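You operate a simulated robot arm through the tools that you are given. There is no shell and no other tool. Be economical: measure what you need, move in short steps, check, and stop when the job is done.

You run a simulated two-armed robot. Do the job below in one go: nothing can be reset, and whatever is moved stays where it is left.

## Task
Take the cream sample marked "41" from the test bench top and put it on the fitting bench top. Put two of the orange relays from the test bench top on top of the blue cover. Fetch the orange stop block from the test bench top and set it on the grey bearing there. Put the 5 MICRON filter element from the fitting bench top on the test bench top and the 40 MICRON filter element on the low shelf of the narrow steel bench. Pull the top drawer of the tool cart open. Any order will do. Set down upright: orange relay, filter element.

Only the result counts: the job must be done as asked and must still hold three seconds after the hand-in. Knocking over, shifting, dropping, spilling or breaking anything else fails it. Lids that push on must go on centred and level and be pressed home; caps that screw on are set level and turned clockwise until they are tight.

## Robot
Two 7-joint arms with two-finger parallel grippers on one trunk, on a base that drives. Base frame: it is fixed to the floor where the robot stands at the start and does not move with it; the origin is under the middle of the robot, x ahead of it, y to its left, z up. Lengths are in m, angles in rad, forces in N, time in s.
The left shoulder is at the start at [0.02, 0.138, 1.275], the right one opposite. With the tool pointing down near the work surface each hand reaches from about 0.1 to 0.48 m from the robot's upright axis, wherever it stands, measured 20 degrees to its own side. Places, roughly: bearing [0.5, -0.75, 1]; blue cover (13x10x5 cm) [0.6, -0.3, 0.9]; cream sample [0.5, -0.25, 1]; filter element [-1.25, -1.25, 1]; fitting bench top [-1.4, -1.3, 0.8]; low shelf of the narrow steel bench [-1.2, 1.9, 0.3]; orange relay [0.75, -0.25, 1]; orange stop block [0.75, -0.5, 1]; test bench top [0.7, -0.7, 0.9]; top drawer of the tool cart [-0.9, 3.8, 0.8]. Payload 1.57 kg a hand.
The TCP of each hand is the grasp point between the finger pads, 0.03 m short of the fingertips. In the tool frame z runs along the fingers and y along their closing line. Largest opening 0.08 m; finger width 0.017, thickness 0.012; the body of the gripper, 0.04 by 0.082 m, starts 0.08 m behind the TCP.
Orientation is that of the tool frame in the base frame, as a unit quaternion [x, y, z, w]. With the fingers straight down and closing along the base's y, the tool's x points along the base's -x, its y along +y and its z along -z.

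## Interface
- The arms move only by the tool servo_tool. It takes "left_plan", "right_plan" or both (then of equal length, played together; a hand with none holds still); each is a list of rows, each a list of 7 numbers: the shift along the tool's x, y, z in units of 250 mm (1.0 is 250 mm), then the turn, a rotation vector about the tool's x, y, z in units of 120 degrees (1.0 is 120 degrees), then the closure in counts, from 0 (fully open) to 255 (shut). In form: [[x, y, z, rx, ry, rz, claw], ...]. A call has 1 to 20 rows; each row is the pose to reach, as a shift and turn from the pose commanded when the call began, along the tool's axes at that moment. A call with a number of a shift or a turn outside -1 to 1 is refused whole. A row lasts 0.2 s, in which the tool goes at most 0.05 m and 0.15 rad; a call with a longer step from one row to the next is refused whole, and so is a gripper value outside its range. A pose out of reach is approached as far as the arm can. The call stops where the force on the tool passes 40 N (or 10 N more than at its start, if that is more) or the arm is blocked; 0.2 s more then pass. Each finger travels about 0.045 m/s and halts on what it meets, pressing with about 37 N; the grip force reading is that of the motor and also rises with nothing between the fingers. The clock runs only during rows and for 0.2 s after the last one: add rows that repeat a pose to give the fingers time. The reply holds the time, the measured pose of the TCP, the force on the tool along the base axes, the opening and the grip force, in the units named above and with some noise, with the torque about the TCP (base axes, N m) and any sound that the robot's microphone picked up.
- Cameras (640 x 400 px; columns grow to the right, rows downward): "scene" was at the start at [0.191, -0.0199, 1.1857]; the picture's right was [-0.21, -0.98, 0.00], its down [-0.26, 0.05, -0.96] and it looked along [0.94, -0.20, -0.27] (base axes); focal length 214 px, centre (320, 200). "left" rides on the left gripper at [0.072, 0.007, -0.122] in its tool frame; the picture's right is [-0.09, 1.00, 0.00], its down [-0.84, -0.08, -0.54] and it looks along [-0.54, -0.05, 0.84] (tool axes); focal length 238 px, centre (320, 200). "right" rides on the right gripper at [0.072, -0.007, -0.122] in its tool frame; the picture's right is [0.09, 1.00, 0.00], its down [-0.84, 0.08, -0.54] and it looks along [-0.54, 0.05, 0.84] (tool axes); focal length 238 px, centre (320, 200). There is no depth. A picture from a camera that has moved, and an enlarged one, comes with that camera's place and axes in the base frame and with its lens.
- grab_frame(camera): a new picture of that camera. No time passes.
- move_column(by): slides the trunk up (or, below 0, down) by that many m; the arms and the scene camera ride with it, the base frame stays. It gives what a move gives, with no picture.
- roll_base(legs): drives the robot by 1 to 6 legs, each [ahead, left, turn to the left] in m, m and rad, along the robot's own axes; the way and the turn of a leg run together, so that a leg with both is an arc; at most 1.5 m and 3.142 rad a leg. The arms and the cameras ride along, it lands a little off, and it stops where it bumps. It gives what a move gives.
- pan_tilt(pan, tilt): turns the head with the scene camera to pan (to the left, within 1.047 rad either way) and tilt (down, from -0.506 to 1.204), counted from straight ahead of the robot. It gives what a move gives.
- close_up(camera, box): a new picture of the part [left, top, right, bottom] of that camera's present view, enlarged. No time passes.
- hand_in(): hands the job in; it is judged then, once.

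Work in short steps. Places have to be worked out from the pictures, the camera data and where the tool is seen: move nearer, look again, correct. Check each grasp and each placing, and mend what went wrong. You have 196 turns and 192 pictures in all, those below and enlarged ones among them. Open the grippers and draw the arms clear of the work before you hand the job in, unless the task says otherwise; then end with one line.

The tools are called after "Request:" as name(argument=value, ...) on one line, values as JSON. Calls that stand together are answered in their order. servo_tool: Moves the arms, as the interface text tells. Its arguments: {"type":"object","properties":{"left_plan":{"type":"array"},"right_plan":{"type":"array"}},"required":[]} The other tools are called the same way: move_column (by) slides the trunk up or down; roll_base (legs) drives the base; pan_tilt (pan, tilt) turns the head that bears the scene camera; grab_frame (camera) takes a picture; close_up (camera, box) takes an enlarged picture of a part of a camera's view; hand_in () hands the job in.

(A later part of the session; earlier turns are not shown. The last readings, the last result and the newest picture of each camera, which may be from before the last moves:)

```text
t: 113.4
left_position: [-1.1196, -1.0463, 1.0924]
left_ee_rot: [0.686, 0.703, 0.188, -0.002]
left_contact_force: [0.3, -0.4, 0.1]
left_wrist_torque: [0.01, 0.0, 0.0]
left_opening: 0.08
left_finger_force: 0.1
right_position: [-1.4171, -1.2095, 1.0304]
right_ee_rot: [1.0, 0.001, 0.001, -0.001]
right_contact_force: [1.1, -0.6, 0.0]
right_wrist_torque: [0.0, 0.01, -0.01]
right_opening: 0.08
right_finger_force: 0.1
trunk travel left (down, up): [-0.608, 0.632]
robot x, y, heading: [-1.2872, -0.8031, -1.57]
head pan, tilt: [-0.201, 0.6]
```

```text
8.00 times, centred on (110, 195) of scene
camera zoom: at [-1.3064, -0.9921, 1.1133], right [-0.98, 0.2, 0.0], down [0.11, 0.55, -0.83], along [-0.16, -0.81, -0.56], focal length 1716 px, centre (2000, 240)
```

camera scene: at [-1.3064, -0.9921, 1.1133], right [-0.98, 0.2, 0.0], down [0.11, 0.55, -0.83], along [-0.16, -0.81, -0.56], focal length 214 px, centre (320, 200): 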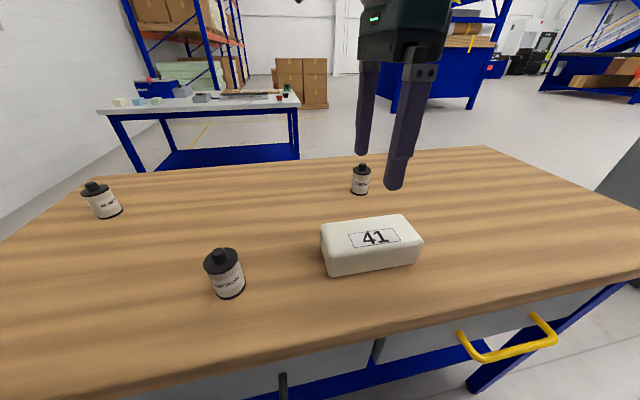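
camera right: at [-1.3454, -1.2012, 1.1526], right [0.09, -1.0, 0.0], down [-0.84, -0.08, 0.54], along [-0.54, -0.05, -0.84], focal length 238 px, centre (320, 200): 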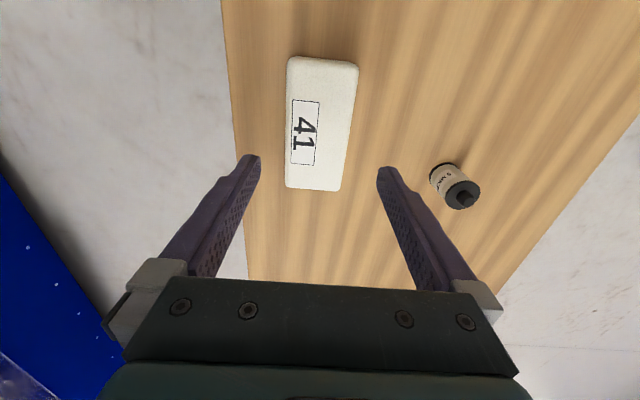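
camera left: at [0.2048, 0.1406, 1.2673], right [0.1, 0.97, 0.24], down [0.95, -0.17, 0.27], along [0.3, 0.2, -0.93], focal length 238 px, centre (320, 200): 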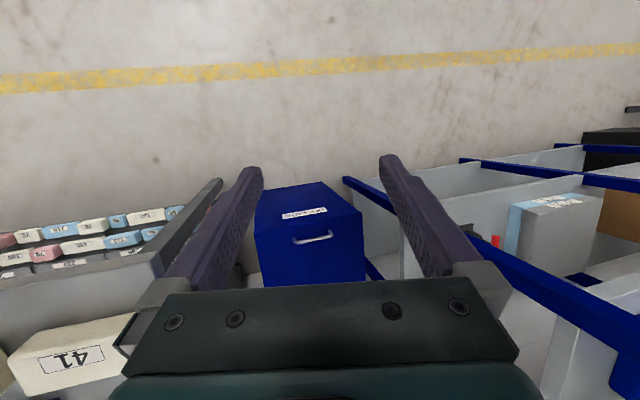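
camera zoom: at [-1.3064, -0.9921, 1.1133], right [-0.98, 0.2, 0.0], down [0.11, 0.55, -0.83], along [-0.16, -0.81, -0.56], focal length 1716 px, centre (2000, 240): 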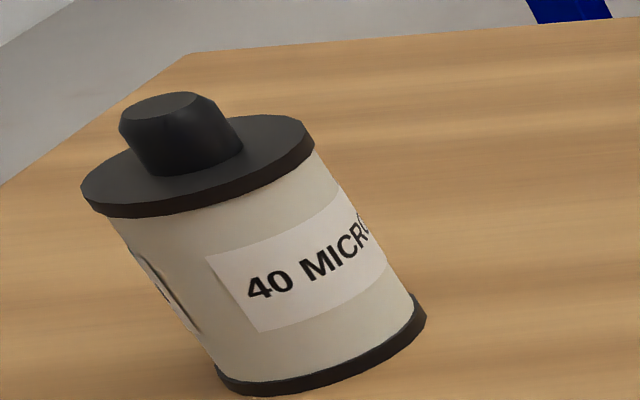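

Labels confirmed: 5 MICRON at (-1.478,-1.388), 40 MICRON at the left. I drive forward 0.17 so the right hand reaches the 5.

Request:
roll_base(legs=[[0.17, 0, 0]])

Request:
servo_tool(right_plan=[[-0.12, 0, 0, 0, 0, 0, 0], [-0.24, 0, 0, 0, 0, 0, 0], [-0.24, 0, 0, 0, 0, 0, 0]])

Request:
grab_frame(camera="right")

Request:
grab_frame(camera="scene")

```text
t: 114.8
left_position: [-1.1201, -1.2136, 1.0922]
left_ee_rot: [0.687, 0.702, 0.188, -0.002]
left_contact_force: [-0.1, -0.6, -0.3]
left_wrist_torque: [-0.04, 0.04, 0.0]
left_opening: 0.08
left_finger_force: 0.0
right_position: [-1.4166, -1.3766, 1.0301]
right_ee_rot: [1.0, 0.001, 0.001, -0.001]
right_contact_force: [-0.6, -0.5, -0.4]
right_wrist_torque: [-0.01, 0.02, 0.0]
right_opening: 0.0801
right_finger_force: 0.1
trunk travel left (down, up): [-0.608, 0.632]
robot x, y, heading: [-1.2872, -0.9689, -1.568]
head pan, tilt: [-0.201, 0.6]
```

```text
t: 115.6
left_position: [-1.1207, -1.2121, 1.0925]
left_ee_rot: [0.687, 0.702, 0.188, -0.001]
left_contact_force: [-0.6, -0.4, 0.4]
left_wrist_torque: [0.0, 0.02, 0.01]
left_opening: 0.0803
left_finger_force: 0.1
right_position: [-1.4785, -1.3763, 1.0322]
right_ee_rot: [1.0, 0.001, 0.0, -0.001]
right_contact_force: [0.0, -0.5, -0.9]
right_wrist_torque: [0.02, -0.01, -0.01]
right_opening: 0.08
right_finger_force: 0.1
trunk travel left (down, up): [-0.608, 0.632]
robot x, y, heading: [-1.2892, -0.9713, -1.572]
head pan, tilt: [-0.201, 0.6]
```

```text
103 pictures are left
camera right: at [-1.4064, -1.3689, 1.1539], right [0.09, -1.0, 0.0], down [-0.84, -0.08, 0.54], along [-0.54, -0.05, -0.84], focal length 238 px, centre (320, 200)
```

right: 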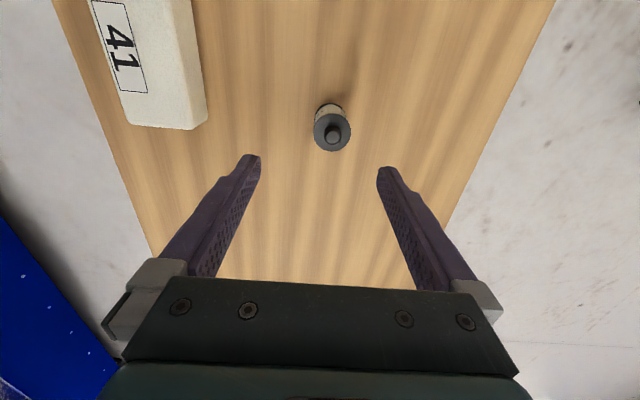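

```text
102 pictures are left
camera scene: at [-1.3065, -1.1584, 1.1133], right [-0.98, 0.2, 0.0], down [0.11, 0.55, -0.83], along [-0.16, -0.81, -0.56], focal length 214 px, centre (320, 200)
```

scene: 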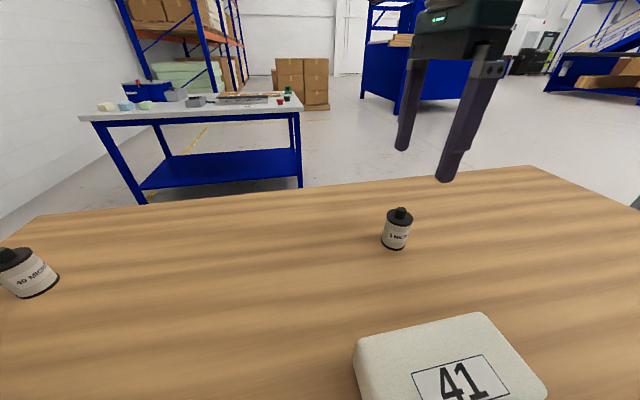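

5 MICRON refined at (-1.480,-1.388). Descend and grip it, then lift.

Request:
servo_tool(right_plan=[[-0.008, 0.047, 0.1, 0, 0, 0, 0], [-0.008, 0.047, 0.25, 0, 0, 0, 0], [-0.008, 0.047, 0.4, 0, 0, 0, 0], [-0.008, 0.047, 0.5, 0, 0, 0, 0], [-0.008, 0.047, 0.577, 0, 0, 0, 0], [-0.008, 0.047, 0.577, 0, 0, 0, 120], [-0.008, 0.047, 0.577, 0, 0, 0, 255], [-0.008, 0.047, 0.577, 0, 0, 0, 255], [-0.008, 0.047, 0.577, 0, 0, 0, 255], [-0.008, 0.047, 0.577, 0, 0, 0, 255], [-0.008, 0.047, 0.577, 0, 0, 0, 255]])

Request:
grab_frame(camera="scene")

Request:
grab_frame(camera="right")

```text
t: 118.0
left_position: [-1.1197, -1.2119, 1.0937]
left_ee_rot: [0.688, 0.701, 0.188, -0.001]
left_contact_force: [-0.9, -0.2, 0.7]
left_wrist_torque: [-0.01, 0.0, 0.0]
left_opening: 0.0799
left_finger_force: 0.0
right_position: [-1.4769, -1.3884, 0.8865]
right_ee_rot: [1.0, 0.0, 0.001, -0.001]
right_contact_force: [0.4, -0.3, 0.0]
right_wrist_torque: [0.01, -0.01, -0.02]
right_opening: 0.0385
right_finger_force: 37.4
trunk travel left (down, up): [-0.608, 0.632]
robot x, y, heading: [-1.2875, -0.9683, -1.576]
head pan, tilt: [-0.201, 0.6]
```

```text
101 pictures are left
camera scene: at [-1.3065, -1.1584, 1.1133], right [-0.98, 0.2, 0.0], down [0.11, 0.55, -0.83], along [-0.16, -0.81, -0.56], focal length 214 px, centre (320, 200)
```

scene: 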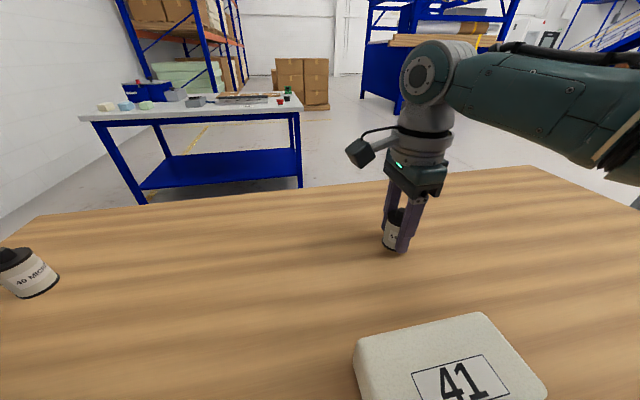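

```text
100 pictures are left
camera right: at [-1.4065, -1.3794, 1.0097], right [0.09, -1.0, 0.0], down [-0.84, -0.08, 0.54], along [-0.54, -0.05, -0.84], focal length 238 px, centre (320, 200)
```

right: 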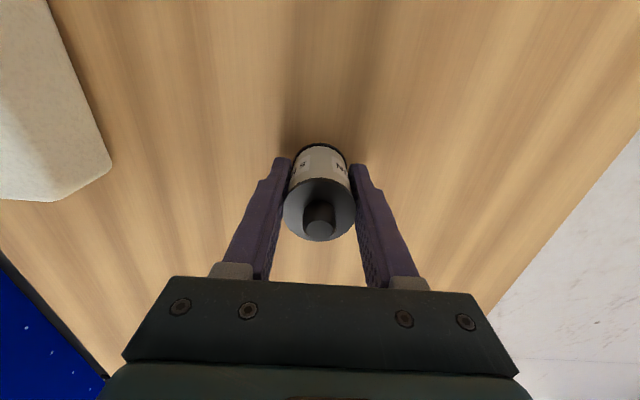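

5 MICRON gripped. Lift it, and meanwhile straighten the left hand to vertical for taking the 40 MICRON.

Request:
servo_tool(right_plan=[[0, 0, -0.1, 0, 0, 0, 255], [0, 0, -0.25, 0, 0, 0, 255], [0, 0, -0.4, 0, 0, 0, 255], [0, 0, -0.55, 0, 0, 0, 255]], left_plan=[[0, 0, 0, 0.032, -0.032, 0, 0], [0, 0, 0, 0.064, -0.064, 0, 0], [0, 0, 0, 0.096, -0.096, 0, 0], [0, 0, 0, 0.1284, -0.1269, 0, 0]])

Request:
roll_base(legs=[[0, 0.18, 0]])

Request:
pan_tilt(pan=0.3, tilt=0.6)

Request:
grab_frame(camera="scene")

Request:
grab_frame(camera="left")

```text
t: 119.2
left_position: [-1.1101, -1.1944, 1.0662]
left_ee_rot: [0.7, 0.711, 0.065, -0.015]
left_contact_force: [-0.2, -0.2, -0.4]
left_wrist_torque: [0.0, 0.01, 0.03]
left_opening: 0.0801
left_finger_force: 0.0
right_position: [-1.4782, -1.387, 1.0248]
right_ee_rot: [1.0, 0.0, 0.001, -0.001]
right_contact_force: [0.1, -0.8, -0.5]
right_wrist_torque: [0.0, -0.04, -0.02]
right_opening: 0.0383
right_finger_force: 36.7
trunk travel left (down, up): [-0.608, 0.632]
robot x, y, heading: [-1.2882, -0.9731, -1.575]
head pan, tilt: [-0.201, 0.6]
stopped in row 4 (left hand): the arm was blocked; the commanded pose is now the measured one
```

```text
t: 120.7
left_position: [-0.9274, -1.1972, 1.0666]
left_ee_rot: [0.702, 0.709, 0.064, -0.015]
left_contact_force: [0.5, 0.0, -0.3]
left_wrist_torque: [-0.01, 0.01, -0.01]
left_opening: 0.0802
left_finger_force: 0.1
right_position: [-1.2993, -1.387, 1.0257]
right_ee_rot: [1.0, -0.003, 0.001, -0.001]
right_contact_force: [1.1, -0.7, 0.5]
right_wrist_torque: [0.01, -0.04, 0.01]
right_opening: 0.0385
right_finger_force: 36.9
trunk travel left (down, up): [-0.608, 0.632]
robot x, y, heading: [-1.1043, -0.9705, -1.574]
head pan, tilt: [-0.201, 0.6]
```

```text
t: 121.7
left_position: [-0.9284, -1.1961, 1.0666]
left_ee_rot: [0.702, 0.709, 0.066, -0.014]
left_contact_force: [-0.4, -0.2, -0.1]
left_wrist_torque: [0.02, -0.02, -0.01]
left_opening: 0.0799
left_finger_force: 0.1
right_position: [-1.2993, -1.3874, 1.0254]
right_ee_rot: [1.0, -0.003, 0.001, -0.001]
right_contact_force: [-0.4, 0.8, 0.0]
right_wrist_torque: [-0.02, 0.0, 0.02]
right_opening: 0.0386
right_finger_force: 37.4
trunk travel left (down, up): [-0.608, 0.632]
robot x, y, heading: [-1.1081, -0.9746, -1.577]
head pan, tilt: [0.3, 0.6]
```

```text
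99 pictures are left
camera scene: at [-1.0816, -1.1571, 1.1133], right [-0.96, -0.29, 0.0], down [-0.16, 0.54, -0.83], along [0.24, -0.79, -0.56], focal length 214 px, centre (320, 200)
```

scene: 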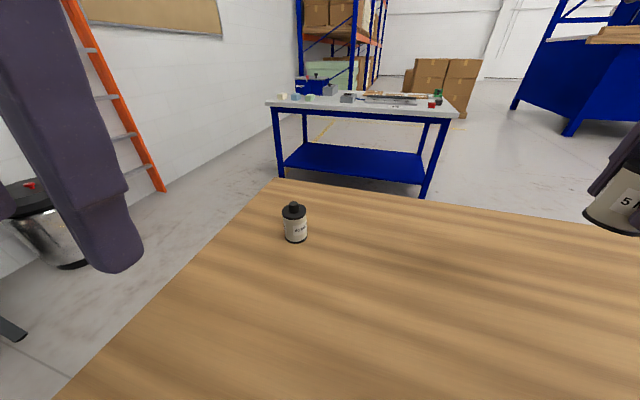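

```text
98 pictures are left
camera left: at [-0.931, -1.1379, 1.1949], right [0.99, -0.09, 0.06], down [-0.1, -0.89, 0.44], along [0.02, -0.44, -0.9], focal length 238 px, centre (320, 200)
```

left: 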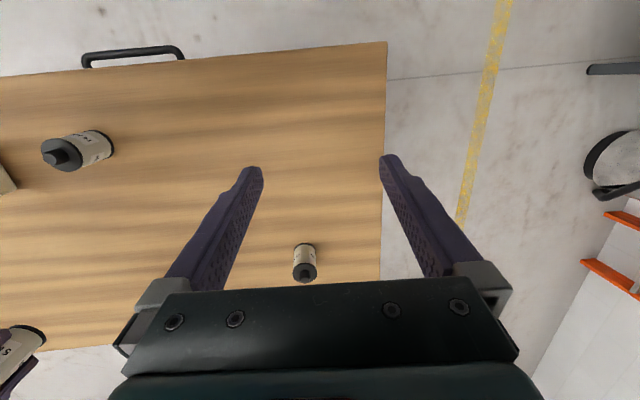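

40 MICRON at ≈(-0.960,-1.403). Move the left hand forward above it while straightening the tool.

Request:
servo_tool(left_plan=[[-0.18, -0.03, -0.02, 0, 0, 0, 0], [-0.35, -0.06, -0.04, 0.01, -0.015, 0, 0], [-0.52, -0.08, -0.06, 0.02, -0.03, 0, 0], [-0.69, -0.11, -0.08, 0.0342, -0.0534, 0, 0], [-0.821, -0.124, -0.102, 0.0342, -0.0534, 0, 0], [-0.821, -0.124, -0.102, 0.0342, -0.0534, 0, 0]])

Request:
grab_frame(camera="left")

```text
t: 123.1
left_position: [-0.9591, -1.4055, 1.0674]
left_ee_rot: [0.704, 0.71, 0.0, 0.001]
left_contact_force: [1.4, 0.7, 0.2]
left_wrist_torque: [-0.01, -0.05, 0.0]
left_opening: 0.0801
left_finger_force: 0.1
right_position: [-1.2988, -1.3875, 1.0256]
right_ee_rot: [1.0, -0.002, 0.001, 0.0]
right_contact_force: [-1.1, 0.5, 0.7]
right_wrist_torque: [-0.03, -0.01, 0.03]
right_opening: 0.0381
right_finger_force: 36.8
trunk travel left (down, up): [-0.608, 0.632]
robot x, y, heading: [-1.1074, -0.9742, -1.578]
head pan, tilt: [0.3, 0.6]
```

```text
97 pictures are left
camera left: at [-0.9515, -1.3331, 1.1889], right [1.0, -0.08, 0.0], down [-0.07, -0.84, 0.54], along [-0.05, -0.54, -0.84], focal length 238 px, centre (320, 200)
```

left: 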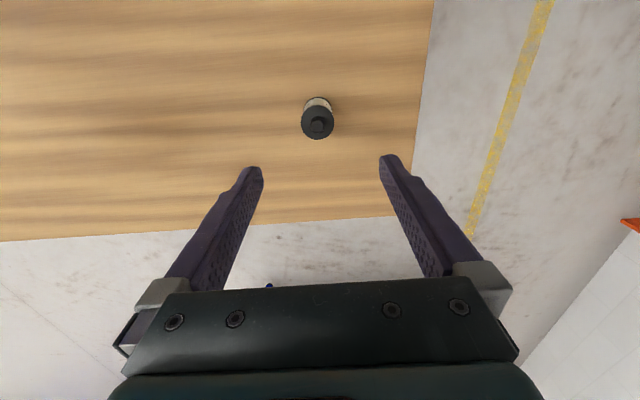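

The shelf placement will need a forward-tilted tool, so I'll grip the 40 with ~52° pitch. First back the base 0.12, then pitch the left hand.

Request:
roll_base(legs=[[-0.12, 0, 0]])

Request:
servo_tool(left_plan=[[-0.01, -0.002, 0.0, 0, -0.065, 0, 0], [-0.02, -0.004, 0.05, 0, -0.13, 0, 0], [-0.03, -0.006, 0.1, 0, -0.195, 0, 0], [-0.04, -0.008, 0.15, 0, -0.26, 0, 0], [-0.05, -0.01, 0.2, 0, -0.325, 0, 0], [-0.06, -0.011, 0.24, 0, -0.39, 0, 0], [-0.066, -0.011, 0.268, 0, -0.433, 0, 0], [-0.066, -0.011, 0.268, 0, -0.433, 0, 0]])

Request:
grab_frame(camera="left")

Request:
grab_frame(camera="scene")

```text
t: 124.3
left_position: [-0.9571, -1.2885, 1.0674]
left_ee_rot: [0.704, 0.71, -0.001, 0.0]
left_contact_force: [0.4, 0.3, -1.3]
left_wrist_torque: [-0.02, -0.02, 0.01]
left_opening: 0.0798
left_finger_force: 0.1
right_position: [-1.2988, -1.2708, 1.0248]
right_ee_rot: [1.0, -0.002, 0.001, -0.001]
right_contact_force: [0.1, 0.1, -0.4]
right_wrist_torque: [0.01, 0.04, 0.01]
right_opening: 0.0381
right_finger_force: 36.9
trunk travel left (down, up): [-0.608, 0.632]
robot x, y, heading: [-1.103, -0.8603, -1.584]
head pan, tilt: [0.3, 0.6]
```

```text
t: 126.1
left_position: [-0.9585, -1.3073, 1.0006]
left_ee_rot: [0.632, 0.638, -0.31, 0.312]
left_contact_force: [-0.1, -0.1, 0.1]
left_wrist_torque: [0.0, -0.02, 0.01]
left_opening: 0.0799
left_finger_force: 0.1
right_position: [-1.2979, -1.2702, 1.0244]
right_ee_rot: [1.0, -0.002, 0.001, -0.001]
right_contact_force: [-0.4, 0.2, 0.0]
right_wrist_torque: [0.0, -0.03, 0.0]
right_opening: 0.0382
right_finger_force: 37.0
trunk travel left (down, up): [-0.608, 0.632]
robot x, y, heading: [-1.1075, -0.8567, -1.576]
head pan, tilt: [0.3, 0.6]
```

```text
96 pictures are left
camera left: at [-0.9533, -1.1643, 1.0175], right [1.0, -0.05, 0.07], down [-0.08, -0.09, 0.99], along [-0.04, -1.0, -0.09], focal length 238 px, centre (320, 200)
```

left: 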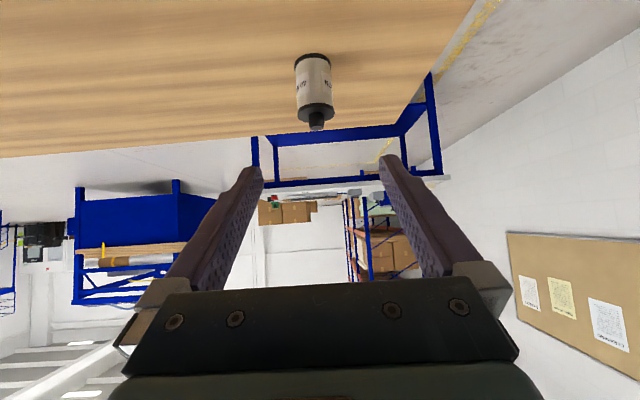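

```text
95 pictures are left
camera scene: at [-1.0807, -1.0395, 1.1133], right [-0.96, -0.29, 0.0], down [-0.16, 0.54, -0.83], along [0.24, -0.79, -0.56], focal length 214 px, centre (320, 200)
```

scene: 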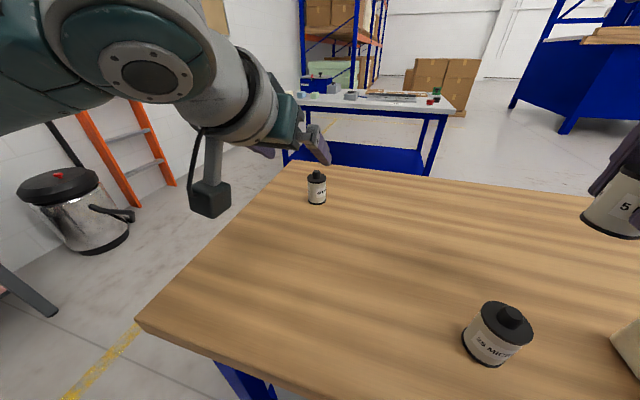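

The 40 is centred between the fingers. Approach along the fingers.

Request:
servo_tool(left_plan=[[0.055, -0.007, 0.08, 0, 0, 0, 0], [0.111, -0.014, 0.2, 0, 0, 0, 0], [0.111, -0.014, 0.35, 0, 0, 0, 0], [0.111, -0.014, 0.47, 0, 0, 0, 0], [0.111, -0.014, 0.544, 0, 0, 0, 0]])

Request:
grab_frame(camera="left")

Request:
grab_frame(camera="scene")

```text
t: 127.3
left_position: [-0.9632, -1.3961, 0.8965]
left_ee_rot: [0.632, 0.638, -0.309, 0.312]
left_contact_force: [0.4, -0.1, -0.4]
left_wrist_torque: [0.0, -0.04, -0.01]
left_opening: 0.0801
left_finger_force: 0.1
right_position: [-1.2983, -1.2704, 1.0252]
right_ee_rot: [1.0, -0.003, 0.001, -0.001]
right_contact_force: [-0.3, 0.0, -0.3]
right_wrist_torque: [0.0, 0.05, 0.0]
right_opening: 0.0379
right_finger_force: 36.5
trunk travel left (down, up): [-0.608, 0.632]
robot x, y, heading: [-1.1069, -0.8533, -1.584]
head pan, tilt: [0.3, 0.6]
```

```text
94 pictures are left
camera left: at [-0.9586, -1.2552, 0.9137], right [1.0, -0.05, 0.07], down [-0.08, -0.09, 0.99], along [-0.04, -1.0, -0.09], focal length 238 px, centre (320, 200)
```

left: 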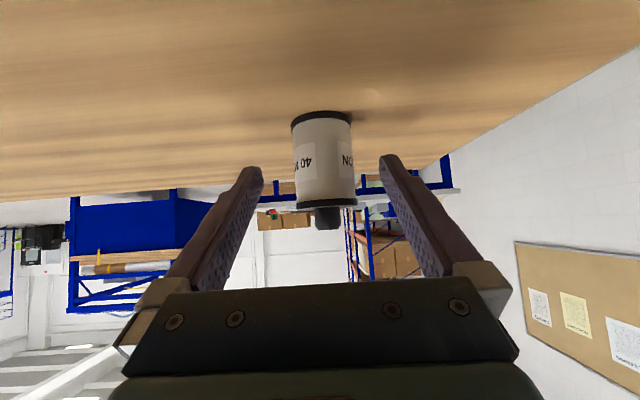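

```text
93 pictures are left
camera scene: at [-1.0807, -1.0396, 1.1133], right [-0.96, -0.29, 0.0], down [-0.16, 0.54, -0.83], along [0.24, -0.79, -0.56], focal length 214 px, centre (320, 200)
```

scene: 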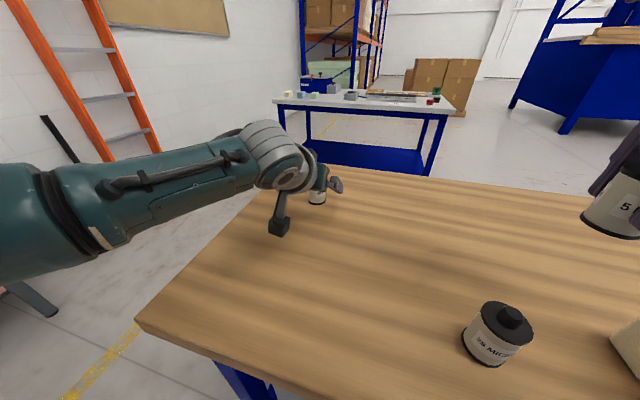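

Well centred. Lower 5 mm more to stay on the body, then close and lift.

Request:
servo_tool(left_plan=[[0.016, 0.002, 0.016, 0, 0, 0, 0], [0.016, 0.002, 0.016, 0, 0, 0, 120], [0.016, 0.002, 0.016, 0, 0, 0, 255], [0.016, 0.002, 0.016, 0, 0, 0, 255], [0.016, 0.002, 0.016, 0, 0, 0, 255], [0.016, 0.002, 0.016, 0, 0, 0, 255], [-0.047, 0.002, -0.033, 0, 0, 0, 255], [-0.142, 0.002, -0.107, 0, 0, 0, 255], [-0.27, 0.002, -0.2, 0, 0, 0, 255], [-0.4, 0.002, -0.3, 0, 0, 0, 255], [-0.4, 0.002, -0.3, 0, 0, 0, 255]])

Request:
grab_frame(camera="left")

Request:
grab_frame(camera="scene")

```text
t: 129.7
left_position: [-0.9615, -1.3976, 1.0196]
left_ee_rot: [0.632, 0.638, -0.309, 0.312]
left_contact_force: [-0.6, -1.5, -0.4]
left_wrist_torque: [0.02, 0.01, 0.01]
left_opening: 0.0376
left_finger_force: 36.7
right_position: [-1.2982, -1.2698, 1.0247]
right_ee_rot: [1.0, -0.003, 0.0, -0.001]
right_contact_force: [0.0, 0.4, -0.8]
right_wrist_torque: [-0.02, 0.01, -0.01]
right_opening: 0.038
right_finger_force: 36.6
trunk travel left (down, up): [-0.608, 0.632]
robot x, y, heading: [-1.1031, -0.8504, -1.577]
head pan, tilt: [0.3, 0.6]
```

```text
92 pictures are left
camera left: at [-0.9559, -1.2565, 1.0376], right [1.0, -0.05, 0.07], down [-0.08, -0.09, 0.99], along [-0.04, -0.99, -0.09], focal length 238 px, centre (320, 200)
```

left: 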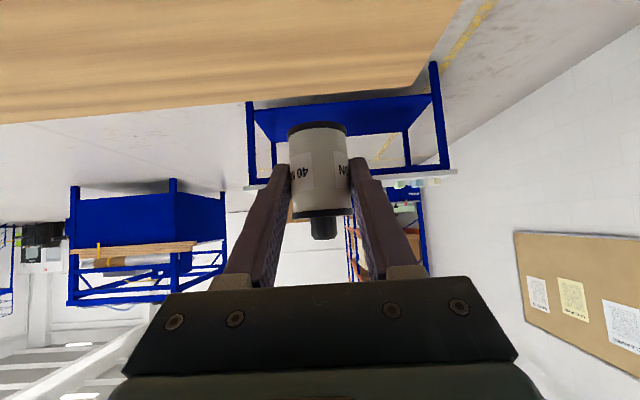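

```text
91 pictures are left
camera scene: at [-1.0807, -1.0395, 1.1133], right [-0.96, -0.29, 0.0], down [-0.16, 0.54, -0.83], along [0.24, -0.79, -0.56], focal length 214 px, centre (320, 200)
```

scene: 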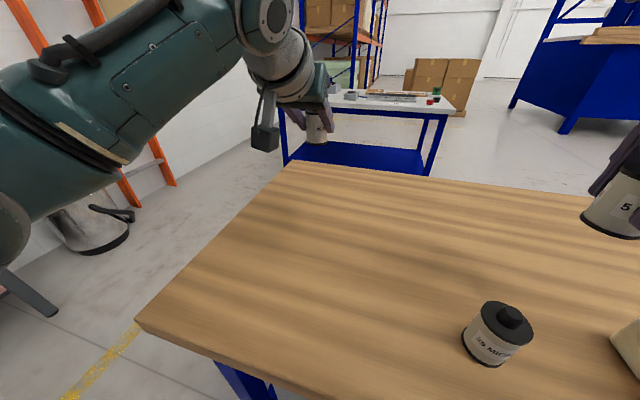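

40 MICRON is held upright. Now back off, turn to heading 0 and drive to the test bench with the 5 MICRON.

Request:
roll_base(legs=[[-0.35, 0, 0], [0, 0, 1.575], [0.0, 0.5, 0]])

Request:
pan_tilt(pan=0.0, tilt=0.35)

Request:
grab_frame(camera="scene")

```text
t: 138.4
left_position: [-0.5193, 0.1204, 1.023]
left_ee_rot: [0.011, 0.896, -0.01, 0.444]
left_contact_force: [-0.3, -0.6, 0.4]
left_wrist_torque: [0.03, -0.01, 0.03]
left_opening: 0.0375
left_finger_force: 36.6
right_position: [-0.6587, -0.2096, 1.0306]
right_ee_rot: [0.723, 0.691, 0.0, 0.007]
right_contact_force: [0.8, 0.3, 0.2]
right_wrist_torque: [0.0, -0.01, 0.0]
right_opening: 0.0377
right_finger_force: 37.6
trunk travel left (down, up): [-0.608, 0.632]
robot x, y, heading: [-1.075, 0.0038, -0.05]
head pan, tilt: [0.3, 0.6]
stopped in leg 3: the robot was blocked; the commanded pose is now the measured one
```

```text
t: 139.2
left_position: [-0.5158, 0.1203, 1.0263]
left_ee_rot: [0.011, 0.895, -0.01, 0.445]
left_contact_force: [0.3, -0.2, 0.1]
left_wrist_torque: [-0.04, 0.03, 0.01]
left_opening: 0.0374
left_finger_force: 37.2
right_position: [-0.6566, -0.21, 1.0339]
right_ee_rot: [0.723, 0.691, 0.003, 0.007]
right_contact_force: [0.5, -0.1, -0.6]
right_wrist_torque: [0.01, 0.0, 0.01]
right_opening: 0.0379
right_finger_force: 37.2
trunk travel left (down, up): [-0.608, 0.632]
robot x, y, heading: [-1.0762, 0.0086, -0.048]
head pan, tilt: [0.0, 0.351]
```

```text
90 pictures are left
camera scene: at [-0.8738, -0.0094, 1.139], right [-0.04, -1.0, 0.01], down [-0.33, 0.01, -0.94], along [0.94, -0.04, -0.33], focal length 214 px, centre (320, 200)
```

scene: 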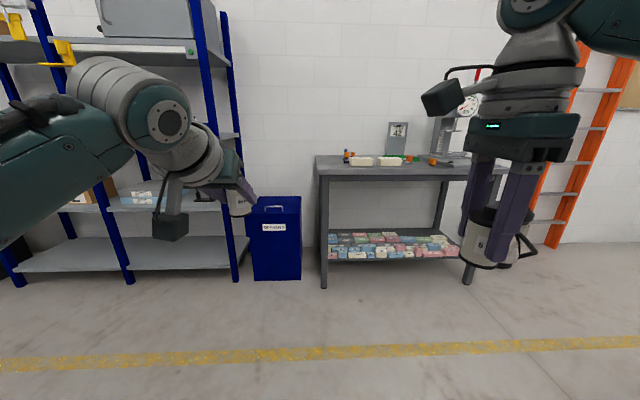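

The base bumped something on its left. I move away to the right a little and look left to see what it is.

Request:
roll_base(legs=[[0, -0.12, 0]])

Request:
pan_tilt(pan=1.04, tilt=0.6)

Request:
grab_frame(camera="scene")

```text
t: 140.5
left_position: [-0.5351, 0.0095, 1.0198]
left_ee_rot: [0.012, 0.898, -0.005, 0.439]
left_contact_force: [0.3, -0.1, -0.4]
left_wrist_torque: [-0.01, 0.0, -0.02]
left_opening: 0.0374
left_finger_force: 37.0
right_position: [-0.6748, -0.3215, 1.0256]
right_ee_rot: [0.721, 0.692, -0.001, -0.001]
right_contact_force: [0.3, 0.9, -0.6]
right_wrist_torque: [0.05, -0.03, -0.05]
right_opening: 0.0379
right_finger_force: 36.7
trunk travel left (down, up): [-0.608, 0.632]
robot x, y, heading: [-1.0824, -0.114, -0.047]
head pan, tilt: [0.0, 0.351]
```

```text
t: 141.8
left_position: [-0.5349, 0.0101, 1.0189]
left_ee_rot: [0.012, 0.898, -0.006, 0.439]
left_contact_force: [-0.8, 0.5, -0.9]
left_wrist_torque: [0.03, 0.0, -0.01]
left_opening: 0.0373
left_finger_force: 37.1
right_position: [-0.6755, -0.3234, 1.0248]
right_ee_rot: [0.722, 0.692, -0.001, 0.0]
right_contact_force: [-0.1, 0.0, -0.8]
right_wrist_torque: [0.04, 0.02, 0.02]
right_opening: 0.0377
right_finger_force: 36.5
trunk travel left (down, up): [-0.608, 0.632]
robot x, y, heading: [-1.0806, -0.114, -0.049]
head pan, tilt: [1.04, 0.6]
```

```text
89 pictures are left
camera scene: at [-0.9357, -0.0451, 1.1133], right [0.84, -0.54, 0.0], down [-0.31, -0.47, -0.83], along [0.45, 0.69, -0.56], focal length 214 px, centre (320, 200)
```

scene: 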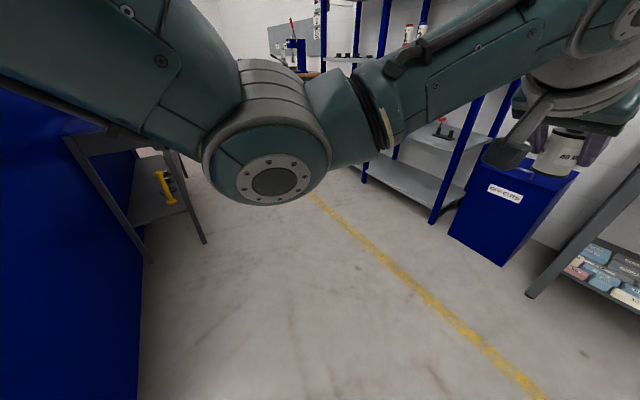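

A blue cabinet is on the left; the grey bench beyond it with a low shelf is probably the narrow steel bench. I straighten and drive toward the test bench.

Request:
roll_base(legs=[[0, 0, 0.049], [0.95, 0, 0], [0, 0.1, 0]])

Request:
pan_tilt(pan=-0.2, tilt=0.6)

Request:
grab_frame(camera="scene")

```text
t: 147.9
left_position: [0.3978, 0.1736, 1.0194]
left_ee_rot: [-0.023, 0.898, 0.012, 0.439]
left_contact_force: [-0.4, -0.9, 0.1]
left_wrist_torque: [0.01, 0.03, 0.04]
left_opening: 0.0374
left_finger_force: 36.7
right_position: [0.2855, -0.1668, 1.025]
right_ee_rot: [0.694, 0.72, 0.0, -0.001]
right_contact_force: [-0.2, -1.0, 0.3]
right_wrist_torque: [0.01, -0.02, 0.01]
right_opening: 0.0374
right_finger_force: 36.2
trunk travel left (down, up): [-0.608, 0.632]
robot x, y, heading: [-0.1336, 0.0068, 0.032]
head pan, tilt: [1.04, 0.6]
```

```text
t: 149.3
left_position: [0.4002, 0.1729, 1.0199]
left_ee_rot: [-0.022, 0.898, 0.01, 0.439]
left_contact_force: [1.0, -0.5, -0.1]
left_wrist_torque: [-0.02, 0.01, 0.01]
left_opening: 0.0373
left_finger_force: 36.8
right_position: [0.2853, -0.1678, 1.0251]
right_ee_rot: [0.695, 0.719, -0.001, 0.0]
right_contact_force: [0.5, 0.2, -0.3]
right_wrist_torque: [0.0, -0.03, 0.0]
right_opening: 0.0374
right_finger_force: 37.1
trunk travel left (down, up): [-0.608, 0.632]
robot x, y, heading: [-0.1347, 0.0063, 0.03]
head pan, tilt: [-0.201, 0.6]
```

```text
88 pictures are left
camera scene: at [0.0488, -0.0038, 1.1133], right [-0.16, -0.99, 0.0], down [-0.56, 0.09, -0.83], along [0.81, -0.14, -0.56], focal length 214 px, centre (320, 200)
```

scene: 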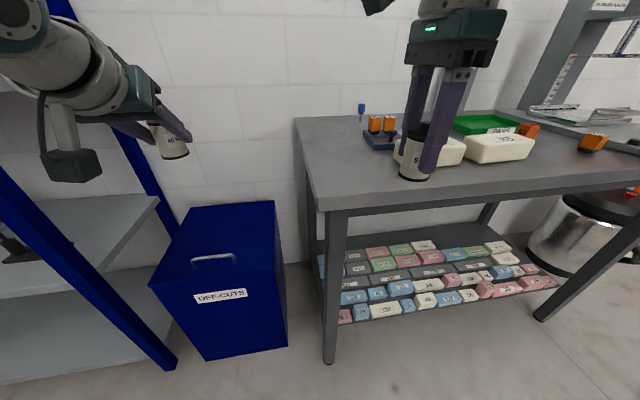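

I raise the right hand slightly, then drive 0.1 ahead and a touch right, keeping the left arm away from the rack post at (0.50,0.57).

Request:
servo_tool(right_plan=[[0, 0, -0.1, 0, 0, 0, 255], [0, 0, -0.16, 0, 0, 0, 255]])

Request:
roll_base(legs=[[0, -0.04, -0.03], [0.11, 0, 0]])

Request:
servo_tool(right_plan=[[0.12, 0.12, 0, 0, 0, 0, 255], [0.26, 0.24, 0, 0, 0, 0, 255], [0.26, 0.24, 0, 0, 0, 0, 255]])

Request:
grab_frame(camera="right")

Request:
grab_frame(camera="scene")

```text
t: 149.9
left_position: [0.4006, 0.1748, 1.0197]
left_ee_rot: [-0.022, 0.898, 0.01, 0.439]
left_contact_force: [0.2, -0.3, 0.2]
left_wrist_torque: [-0.02, -0.03, 0.02]
left_opening: 0.0374
left_finger_force: 36.8
right_position: [0.2837, -0.1668, 1.0639]
right_ee_rot: [0.694, 0.72, 0.0, -0.001]
right_contact_force: [0.1, -0.2, 0.9]
right_wrist_torque: [0.05, 0.02, -0.06]
right_opening: 0.0374
right_finger_force: 37.1
trunk travel left (down, up): [-0.608, 0.632]
robot x, y, heading: [-0.135, 0.0066, 0.037]
head pan, tilt: [-0.201, 0.6]
```

```text
t: 151.6
left_position: [0.5145, 0.1187, 1.0205]
left_ee_rot: [-0.01, 0.899, 0.005, 0.438]
left_contact_force: [0.1, -0.3, -0.6]
left_wrist_torque: [0.0, 0.0, 0.03]
left_opening: 0.0374
left_finger_force: 37.3
right_position: [0.3893, -0.2214, 1.065]
right_ee_rot: [0.705, 0.709, -0.001, 0.0]
right_contact_force: [0.1, 0.3, 0.5]
right_wrist_torque: [-0.01, 0.02, 0.0]
right_opening: 0.0377
right_finger_force: 37.0
trunk travel left (down, up): [-0.608, 0.632]
robot x, y, heading: [-0.0308, -0.0324, 0.003]
head pan, tilt: [-0.201, 0.6]
```

```text
t: 152.4
left_position: [0.5147, 0.1167, 1.0187]
left_ee_rot: [-0.01, 0.899, 0.006, 0.438]
left_contact_force: [-0.2, -0.7, -0.3]
left_wrist_torque: [0.03, 0.01, -0.04]
left_opening: 0.0372
left_finger_force: 36.6
right_position: [0.448, -0.1583, 1.0658]
right_ee_rot: [0.704, 0.71, -0.001, 0.0]
right_contact_force: [0.6, 0.0, -1.0]
right_wrist_torque: [-0.04, 0.0, -0.01]
right_opening: 0.0376
right_finger_force: 37.1
right hand out of reach, approached as far as the arm can: row 2, 3
trunk travel left (down, up): [-0.608, 0.632]
robot x, y, heading: [-0.0269, -0.0319, 0.007]
head pan, tilt: [-0.201, 0.6]
```

```text
87 pictures are left
camera right: at [0.4409, -0.0849, 1.1871], right [0.99, 0.1, 0.0], down [0.08, -0.84, 0.54], along [0.05, -0.54, -0.84], focal length 238 px, centre (320, 200)
```

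right: 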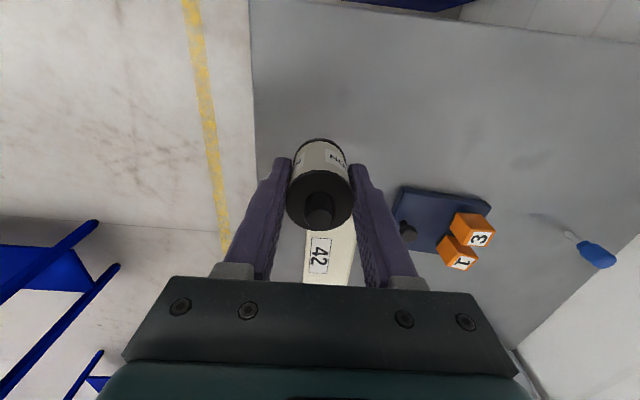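

```text
86 pictures are left
camera scene: at [0.1589, -0.0496, 1.1133], right [-0.19, -0.98, 0.0], down [-0.55, 0.11, -0.83], along [0.81, -0.16, -0.56], focal length 214 px, centre (320, 200)
```

scene: 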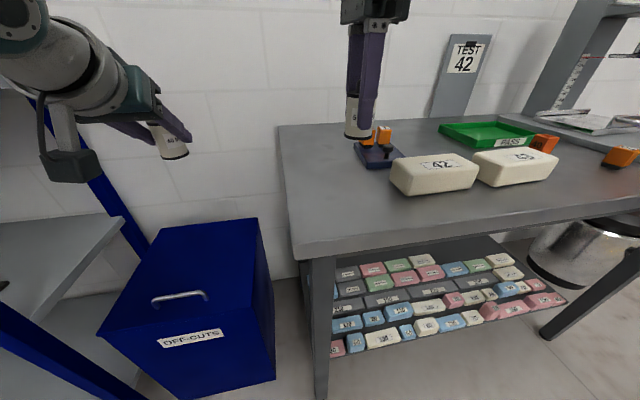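

The free spot is below. Pull back 2 cm to stay in reach and lower to contact (expected TCP z≈0.937).

Request:
servo_tool(right_plan=[[0.04, -0.08, 0.1, 0, 0, 0, 255], [0.04, -0.08, 0.25, 0, 0, 0, 255], [0.04, -0.08, 0.4, 0, 0, 0, 255], [0.04, -0.08, 0.48, 0, 0, 0, 255], [0.04, -0.08, 0.492, 0, 0, 0, 255], [0.04, -0.08, 0.5, 0, 0, 0, 255], [0.04, -0.08, 0.508, 0, 0, 0, 255], [0.04, -0.08, 0.516, 0, 0, 0, 255], [0.04, -0.08, 0.524, 0, 0, 0, 255], [0.04, -0.08, 0.532, 0, 0, 0, 255]])

Request:
grab_frame(camera="scene")

```text
t: 154.6
left_position: [0.5161, 0.1179, 1.0209]
left_ee_rot: [-0.009, 0.898, 0.004, 0.44]
left_contact_force: [0.8, -0.4, -1.3]
left_wrist_torque: [-0.04, -0.01, 0.02]
left_opening: 0.0374
left_finger_force: 37.4
right_position: [0.4289, -0.1472, 0.9329]
right_ee_rot: [0.705, 0.71, 0.002, 0.002]
right_contact_force: [-1.6, 1.5, 32.0]
right_wrist_torque: [-0.11, 0.16, 0.01]
right_opening: 0.0378
right_finger_force: 36.9
trunk travel left (down, up): [-0.608, 0.632]
robot x, y, heading: [-0.0301, -0.032, 0.008]
head pan, tilt: [-0.201, 0.6]
```

```text
85 pictures are left
camera scene: at [0.161, -0.0499, 1.1139], right [-0.19, -0.98, 0.0], down [-0.55, 0.11, -0.83], along [0.81, -0.16, -0.56], focal length 214 px, centre (320, 200)
```

scene: 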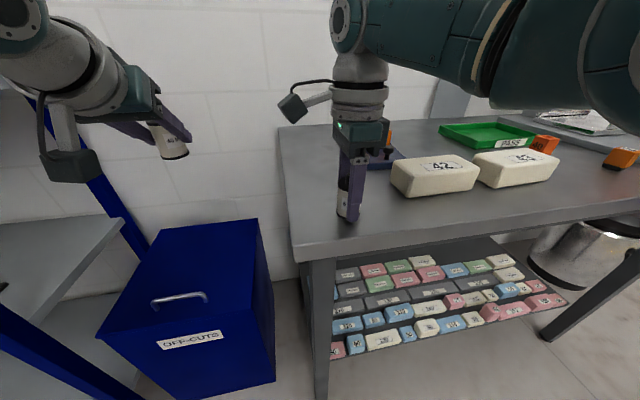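

Contact at 32 N. Ease off, open, and lift clear.

Request:
servo_tool(right_plan=[[0, 0, -0.008, 0, 0, 0, 255], [0, 0, -0.008, 0, 0, 0, 125], [0, 0, -0.008, 0, 0, 0, 80], [0, 0, -0.008, 0, 0, 0, 20], [0, 0, -0.008, 0, 0, 0, 0], [0, 0, -0.1, 0, 0, 0, 0], [0, 0, -0.25, 0, 0, 0, 0], [0, 0, -0.4, 0, 0, 0, 0], [0, 0, -0.5, 0, 0, 0, 0]])

Request:
grab_frame(camera="scene")

Request:
grab_frame(camera="right")

```text
t: 156.6
left_position: [0.5149, 0.118, 1.0197]
left_ee_rot: [-0.011, 0.899, 0.006, 0.438]
left_contact_force: [-0.5, 1.1, 0.1]
left_wrist_torque: [-0.03, -0.02, -0.01]
left_opening: 0.0375
left_finger_force: 37.3
right_position: [0.4241, -0.1473, 1.0578]
right_ee_rot: [0.705, 0.709, -0.001, -0.001]
right_contact_force: [-0.6, -0.3, 0.3]
right_wrist_torque: [0.01, -0.01, -0.03]
right_opening: 0.0799
right_finger_force: 0.1
trunk travel left (down, up): [-0.608, 0.632]
robot x, y, heading: [-0.025, -0.029, 0.004]
head pan, tilt: [-0.201, 0.6]
```

```text
84 pictures are left
camera scene: at [0.1589, -0.0497, 1.1133], right [-0.19, -0.98, 0.0], down [-0.55, 0.11, -0.83], along [0.81, -0.16, -0.56], focal length 214 px, centre (320, 200)
```

scene: 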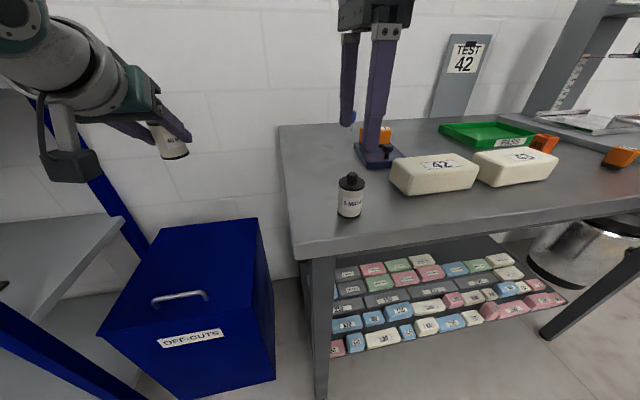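

```text
83 pictures are left
camera right: at [0.4165, -0.0754, 1.179], right [1.0, 0.1, 0.0], down [0.08, -0.84, 0.54], along [0.05, -0.54, -0.84], focal length 238 px, centre (320, 200)
```

right: 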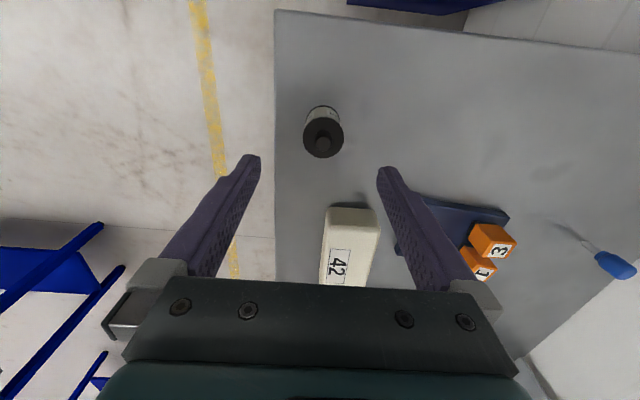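

5 MICRON is in place. Retreat and drive left along the aisle toward the narrow steel bench (around x −1.36…−1.03, y 1.3…2.4).

Request:
roll_base(legs=[[-0.3, 0, 0], [0, 0.9, 0], [0, 0, 1.57]])

Request:
pan_tilt(pan=0.6, tilt=0.4)

Request:
grab_frame(camera="scene")

```text
t: 166.8
left_position: [-0.4651, 1.4179, 1.0186]
left_ee_rot: [0.639, -0.632, -0.312, -0.308]
left_contact_force: [0.7, 0.4, 0.2]
left_wrist_torque: [0.01, -0.02, -0.01]
left_opening: 0.037
left_finger_force: 36.7
right_position: [-0.1988, 1.324, 1.0557]
right_ee_rot: [0.002, 1.0, -0.002, 0.0]
right_contact_force: [0.2, -0.6, -0.1]
right_wrist_torque: [0.03, -0.01, 0.02]
right_opening: 0.08
right_finger_force: 0.2
trunk travel left (down, up): [-0.608, 0.632]
robot x, y, heading: [-0.3174, 0.8723, 1.563]
head pan, tilt: [-0.201, 0.6]
```

```text
t: 168.0
left_position: [-0.465, 1.4179, 1.0183]
left_ee_rot: [0.639, -0.633, -0.311, -0.308]
left_contact_force: [-0.5, -1.2, -0.5]
left_wrist_torque: [-0.02, -0.01, 0.03]
left_opening: 0.0375
left_finger_force: 37.2
right_position: [-0.1993, 1.3242, 1.0582]
right_ee_rot: [0.003, 1.0, -0.001, 0.001]
right_contact_force: [-0.3, -0.2, 0.1]
right_wrist_torque: [0.0, -0.02, 0.02]
right_opening: 0.0797
right_finger_force: 0.1
trunk travel left (down, up): [-0.608, 0.632]
robot x, y, heading: [-0.3233, 0.8753, 1.566]
head pan, tilt: [0.6, 0.4]
```

```text
82 pictures are left
camera scene: at [-0.372, 1.0504, 1.1315], right [0.83, 0.56, 0.0], down [0.22, -0.32, -0.92], along [-0.52, 0.76, -0.39], focal length 214 px, centre (320, 200)
```

scene: 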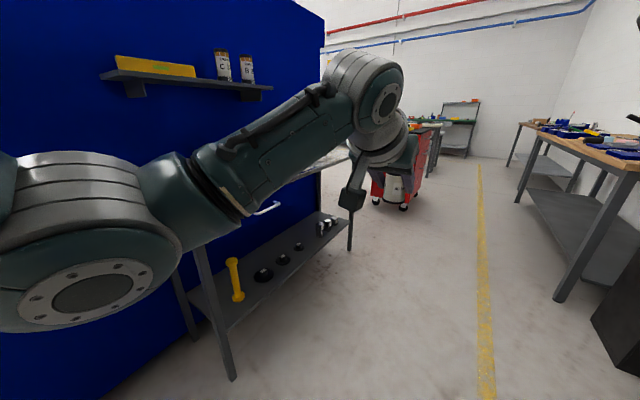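

The low shelf already holds items (yellow piece, black discs, white pieces). I turn to face −x and slide along to view the shelf squarely.

Request:
roll_base(legs=[[0.5, 0, 0], [0, 0, 1.57], [0, -0.7, 0]])

Request:
pan_tilt(pan=0.0, tilt=0.75)

Request:
grab_frame(camera="scene")

```text
t: 178.1
left_position: [-0.8406, 1.9409, 1.0207]
left_ee_rot: [0.899, -0.01, -0.438, -0.004]
left_contact_force: [0.4, -0.2, -0.3]
left_wrist_torque: [0.01, -0.02, -0.03]
left_opening: 0.0374
left_finger_force: 36.9
right_position: [-0.7369, 2.2035, 1.0566]
right_ee_rot: [-0.692, 0.722, -0.001, 0.0]
right_contact_force: [1.2, -0.7, 0.1]
right_wrist_torque: [0.0, -0.04, -0.01]
right_opening: 0.0801
right_finger_force: 0.1
trunk travel left (down, up): [-0.608, 0.632]
robot x, y, heading: [-0.2902, 2.0666, 3.099]
head pan, tilt: [0.6, 0.4]
```

```text
t: 179.1
left_position: [-0.8403, 1.9421, 1.0199]
left_ee_rot: [0.899, -0.011, -0.438, -0.005]
left_contact_force: [-0.4, 1.0, -0.8]
left_wrist_torque: [0.01, 0.02, 0.0]
left_opening: 0.0375
left_finger_force: 37.6
right_position: [-0.7373, 2.2032, 1.0572]
right_ee_rot: [-0.692, 0.721, 0.0, 0.001]
right_contact_force: [0.5, -0.5, -1.2]
right_wrist_torque: [-0.01, 0.02, 0.0]
right_opening: 0.0801
right_finger_force: 0.0
trunk travel left (down, up): [-0.608, 0.632]
robot x, y, heading: [-0.2903, 2.0665, 3.095]
head pan, tilt: [0.0, 0.75]
```

```text
81 pictures are left
camera scene: at [-0.475, 2.0732, 1.1005], right [0.04, 1.0, 0.0], down [0.68, -0.03, -0.73], along [-0.73, 0.03, -0.68], focal length 214 px, centre (320, 200)
```

scene: 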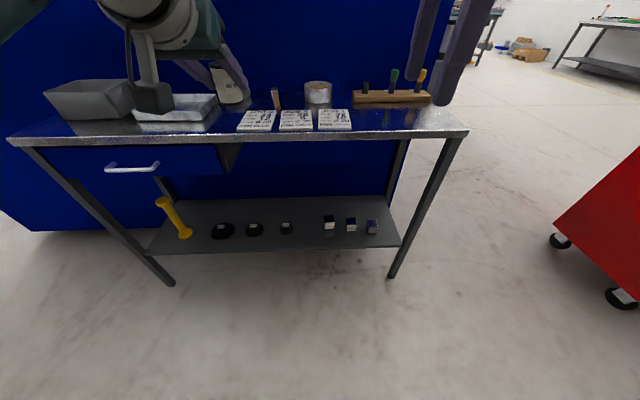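

The shelf gap between the third disc (y≈1.94) and first box (y≈2.14) suits: target ≈(-1.10,2.045). I tuck the right hand back and straighten/align the base.

Request:
servo_tool(right_plan=[[-0.1, -0.15, 0, 0, 0, 0, 0], [-0.2, -0.3, 0, 0, 0, 0, 0], [-0.3, -0.45, 0, 0, 0, 0, 0], [-0.36, -0.55, 0, 0, 0, 0, 0]])

Request:
roll_base(legs=[[0.06, 0, 0.045], [0, -0.12, 0]])

Request:
move_column(by=-0.55)

Request:
pan_tilt(pan=0.1, tilt=0.3)

Request:
grab_frame(camera="scene")

Request:
grab_frame(camera="left")

```text
t: 180.1
left_position: [-0.8393, 1.9411, 1.0201]
left_ee_rot: [0.899, -0.012, -0.438, -0.007]
left_contact_force: [-1.1, 0.9, 0.5]
left_wrist_torque: [-0.02, 0.0, 0.0]
left_opening: 0.0372
left_finger_force: 36.4
right_position: [-0.5926, 2.2861, 1.06]
right_ee_rot: [-0.692, 0.722, -0.001, 0.001]
right_contact_force: [0.2, -0.3, 0.2]
right_wrist_torque: [-0.01, 0.02, 0.0]
right_opening: 0.0801
right_finger_force: 0.1
trunk travel left (down, up): [-0.608, 0.632]
robot x, y, heading: [-0.2921, 2.0688, 3.097]
head pan, tilt: [0.0, 0.75]
```

```text
t: 181.9
left_position: [-0.8933, 2.0444, 1.019]
left_ee_rot: [0.899, 0.007, -0.438, 0.003]
left_contact_force: [0.1, -0.4, -1.2]
left_wrist_torque: [-0.01, 0.02, 0.04]
left_opening: 0.0372
left_finger_force: 37.4
right_position: [-0.6609, 2.4, 1.0594]
right_ee_rot: [0.707, -0.707, 0.001, -0.001]
right_contact_force: [0.1, 0.0, 0.1]
right_wrist_torque: [0.01, -0.02, 0.03]
right_opening: 0.0799
right_finger_force: 0.1
trunk travel left (down, up): [-0.608, 0.632]
robot x, y, heading: [-0.3534, 2.1894, 3.143]
head pan, tilt: [0.0, 0.75]
```

```text
refused: -0.55 is not a number from -0.4 to 0.4
```

```text
t: 182.8
left_position: [-0.8945, 2.0451, 1.0202]
left_ee_rot: [0.899, 0.007, -0.438, 0.003]
left_contact_force: [-0.6, 0.0, 0.1]
left_wrist_torque: [0.0, -0.01, -0.04]
left_opening: 0.0374
left_finger_force: 37.0
right_position: [-0.6613, 2.3998, 1.0594]
right_ee_rot: [-0.707, 0.707, 0.0, 0.0]
right_contact_force: [0.0, 0.1, -0.6]
right_wrist_torque: [-0.01, 0.0, 0.03]
right_opening: 0.0799
right_finger_force: 0.1
trunk travel left (down, up): [-0.608, 0.632]
robot x, y, heading: [-0.3545, 2.193, 3.146]
head pan, tilt: [0.099, 0.3]
```

```text
80 pictures are left
camera scene: at [-0.5443, 2.182, 1.1407], right [-0.1, 1.0, 0.0], down [0.3, 0.03, -0.95], along [-0.95, -0.09, -0.3], focal length 214 px, centre (320, 200)
```

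scene: 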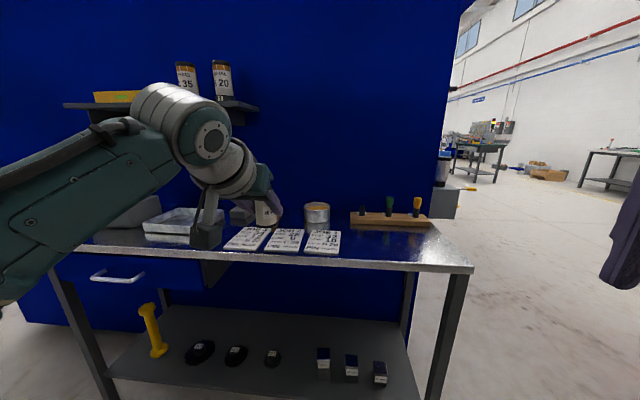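

```text
79 pictures are left
camera left: at [-0.7531, 2.0414, 1.037], right [-0.04, -1.0, 0.07], down [-0.09, 0.08, 0.99], along [-1.0, 0.04, -0.09], focal length 238 px, centre (320, 200)
```

left: 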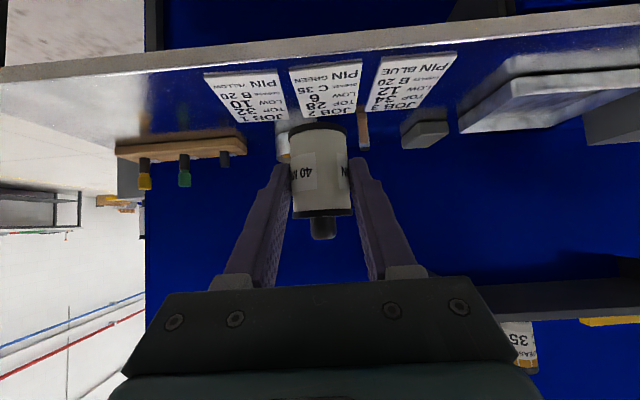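

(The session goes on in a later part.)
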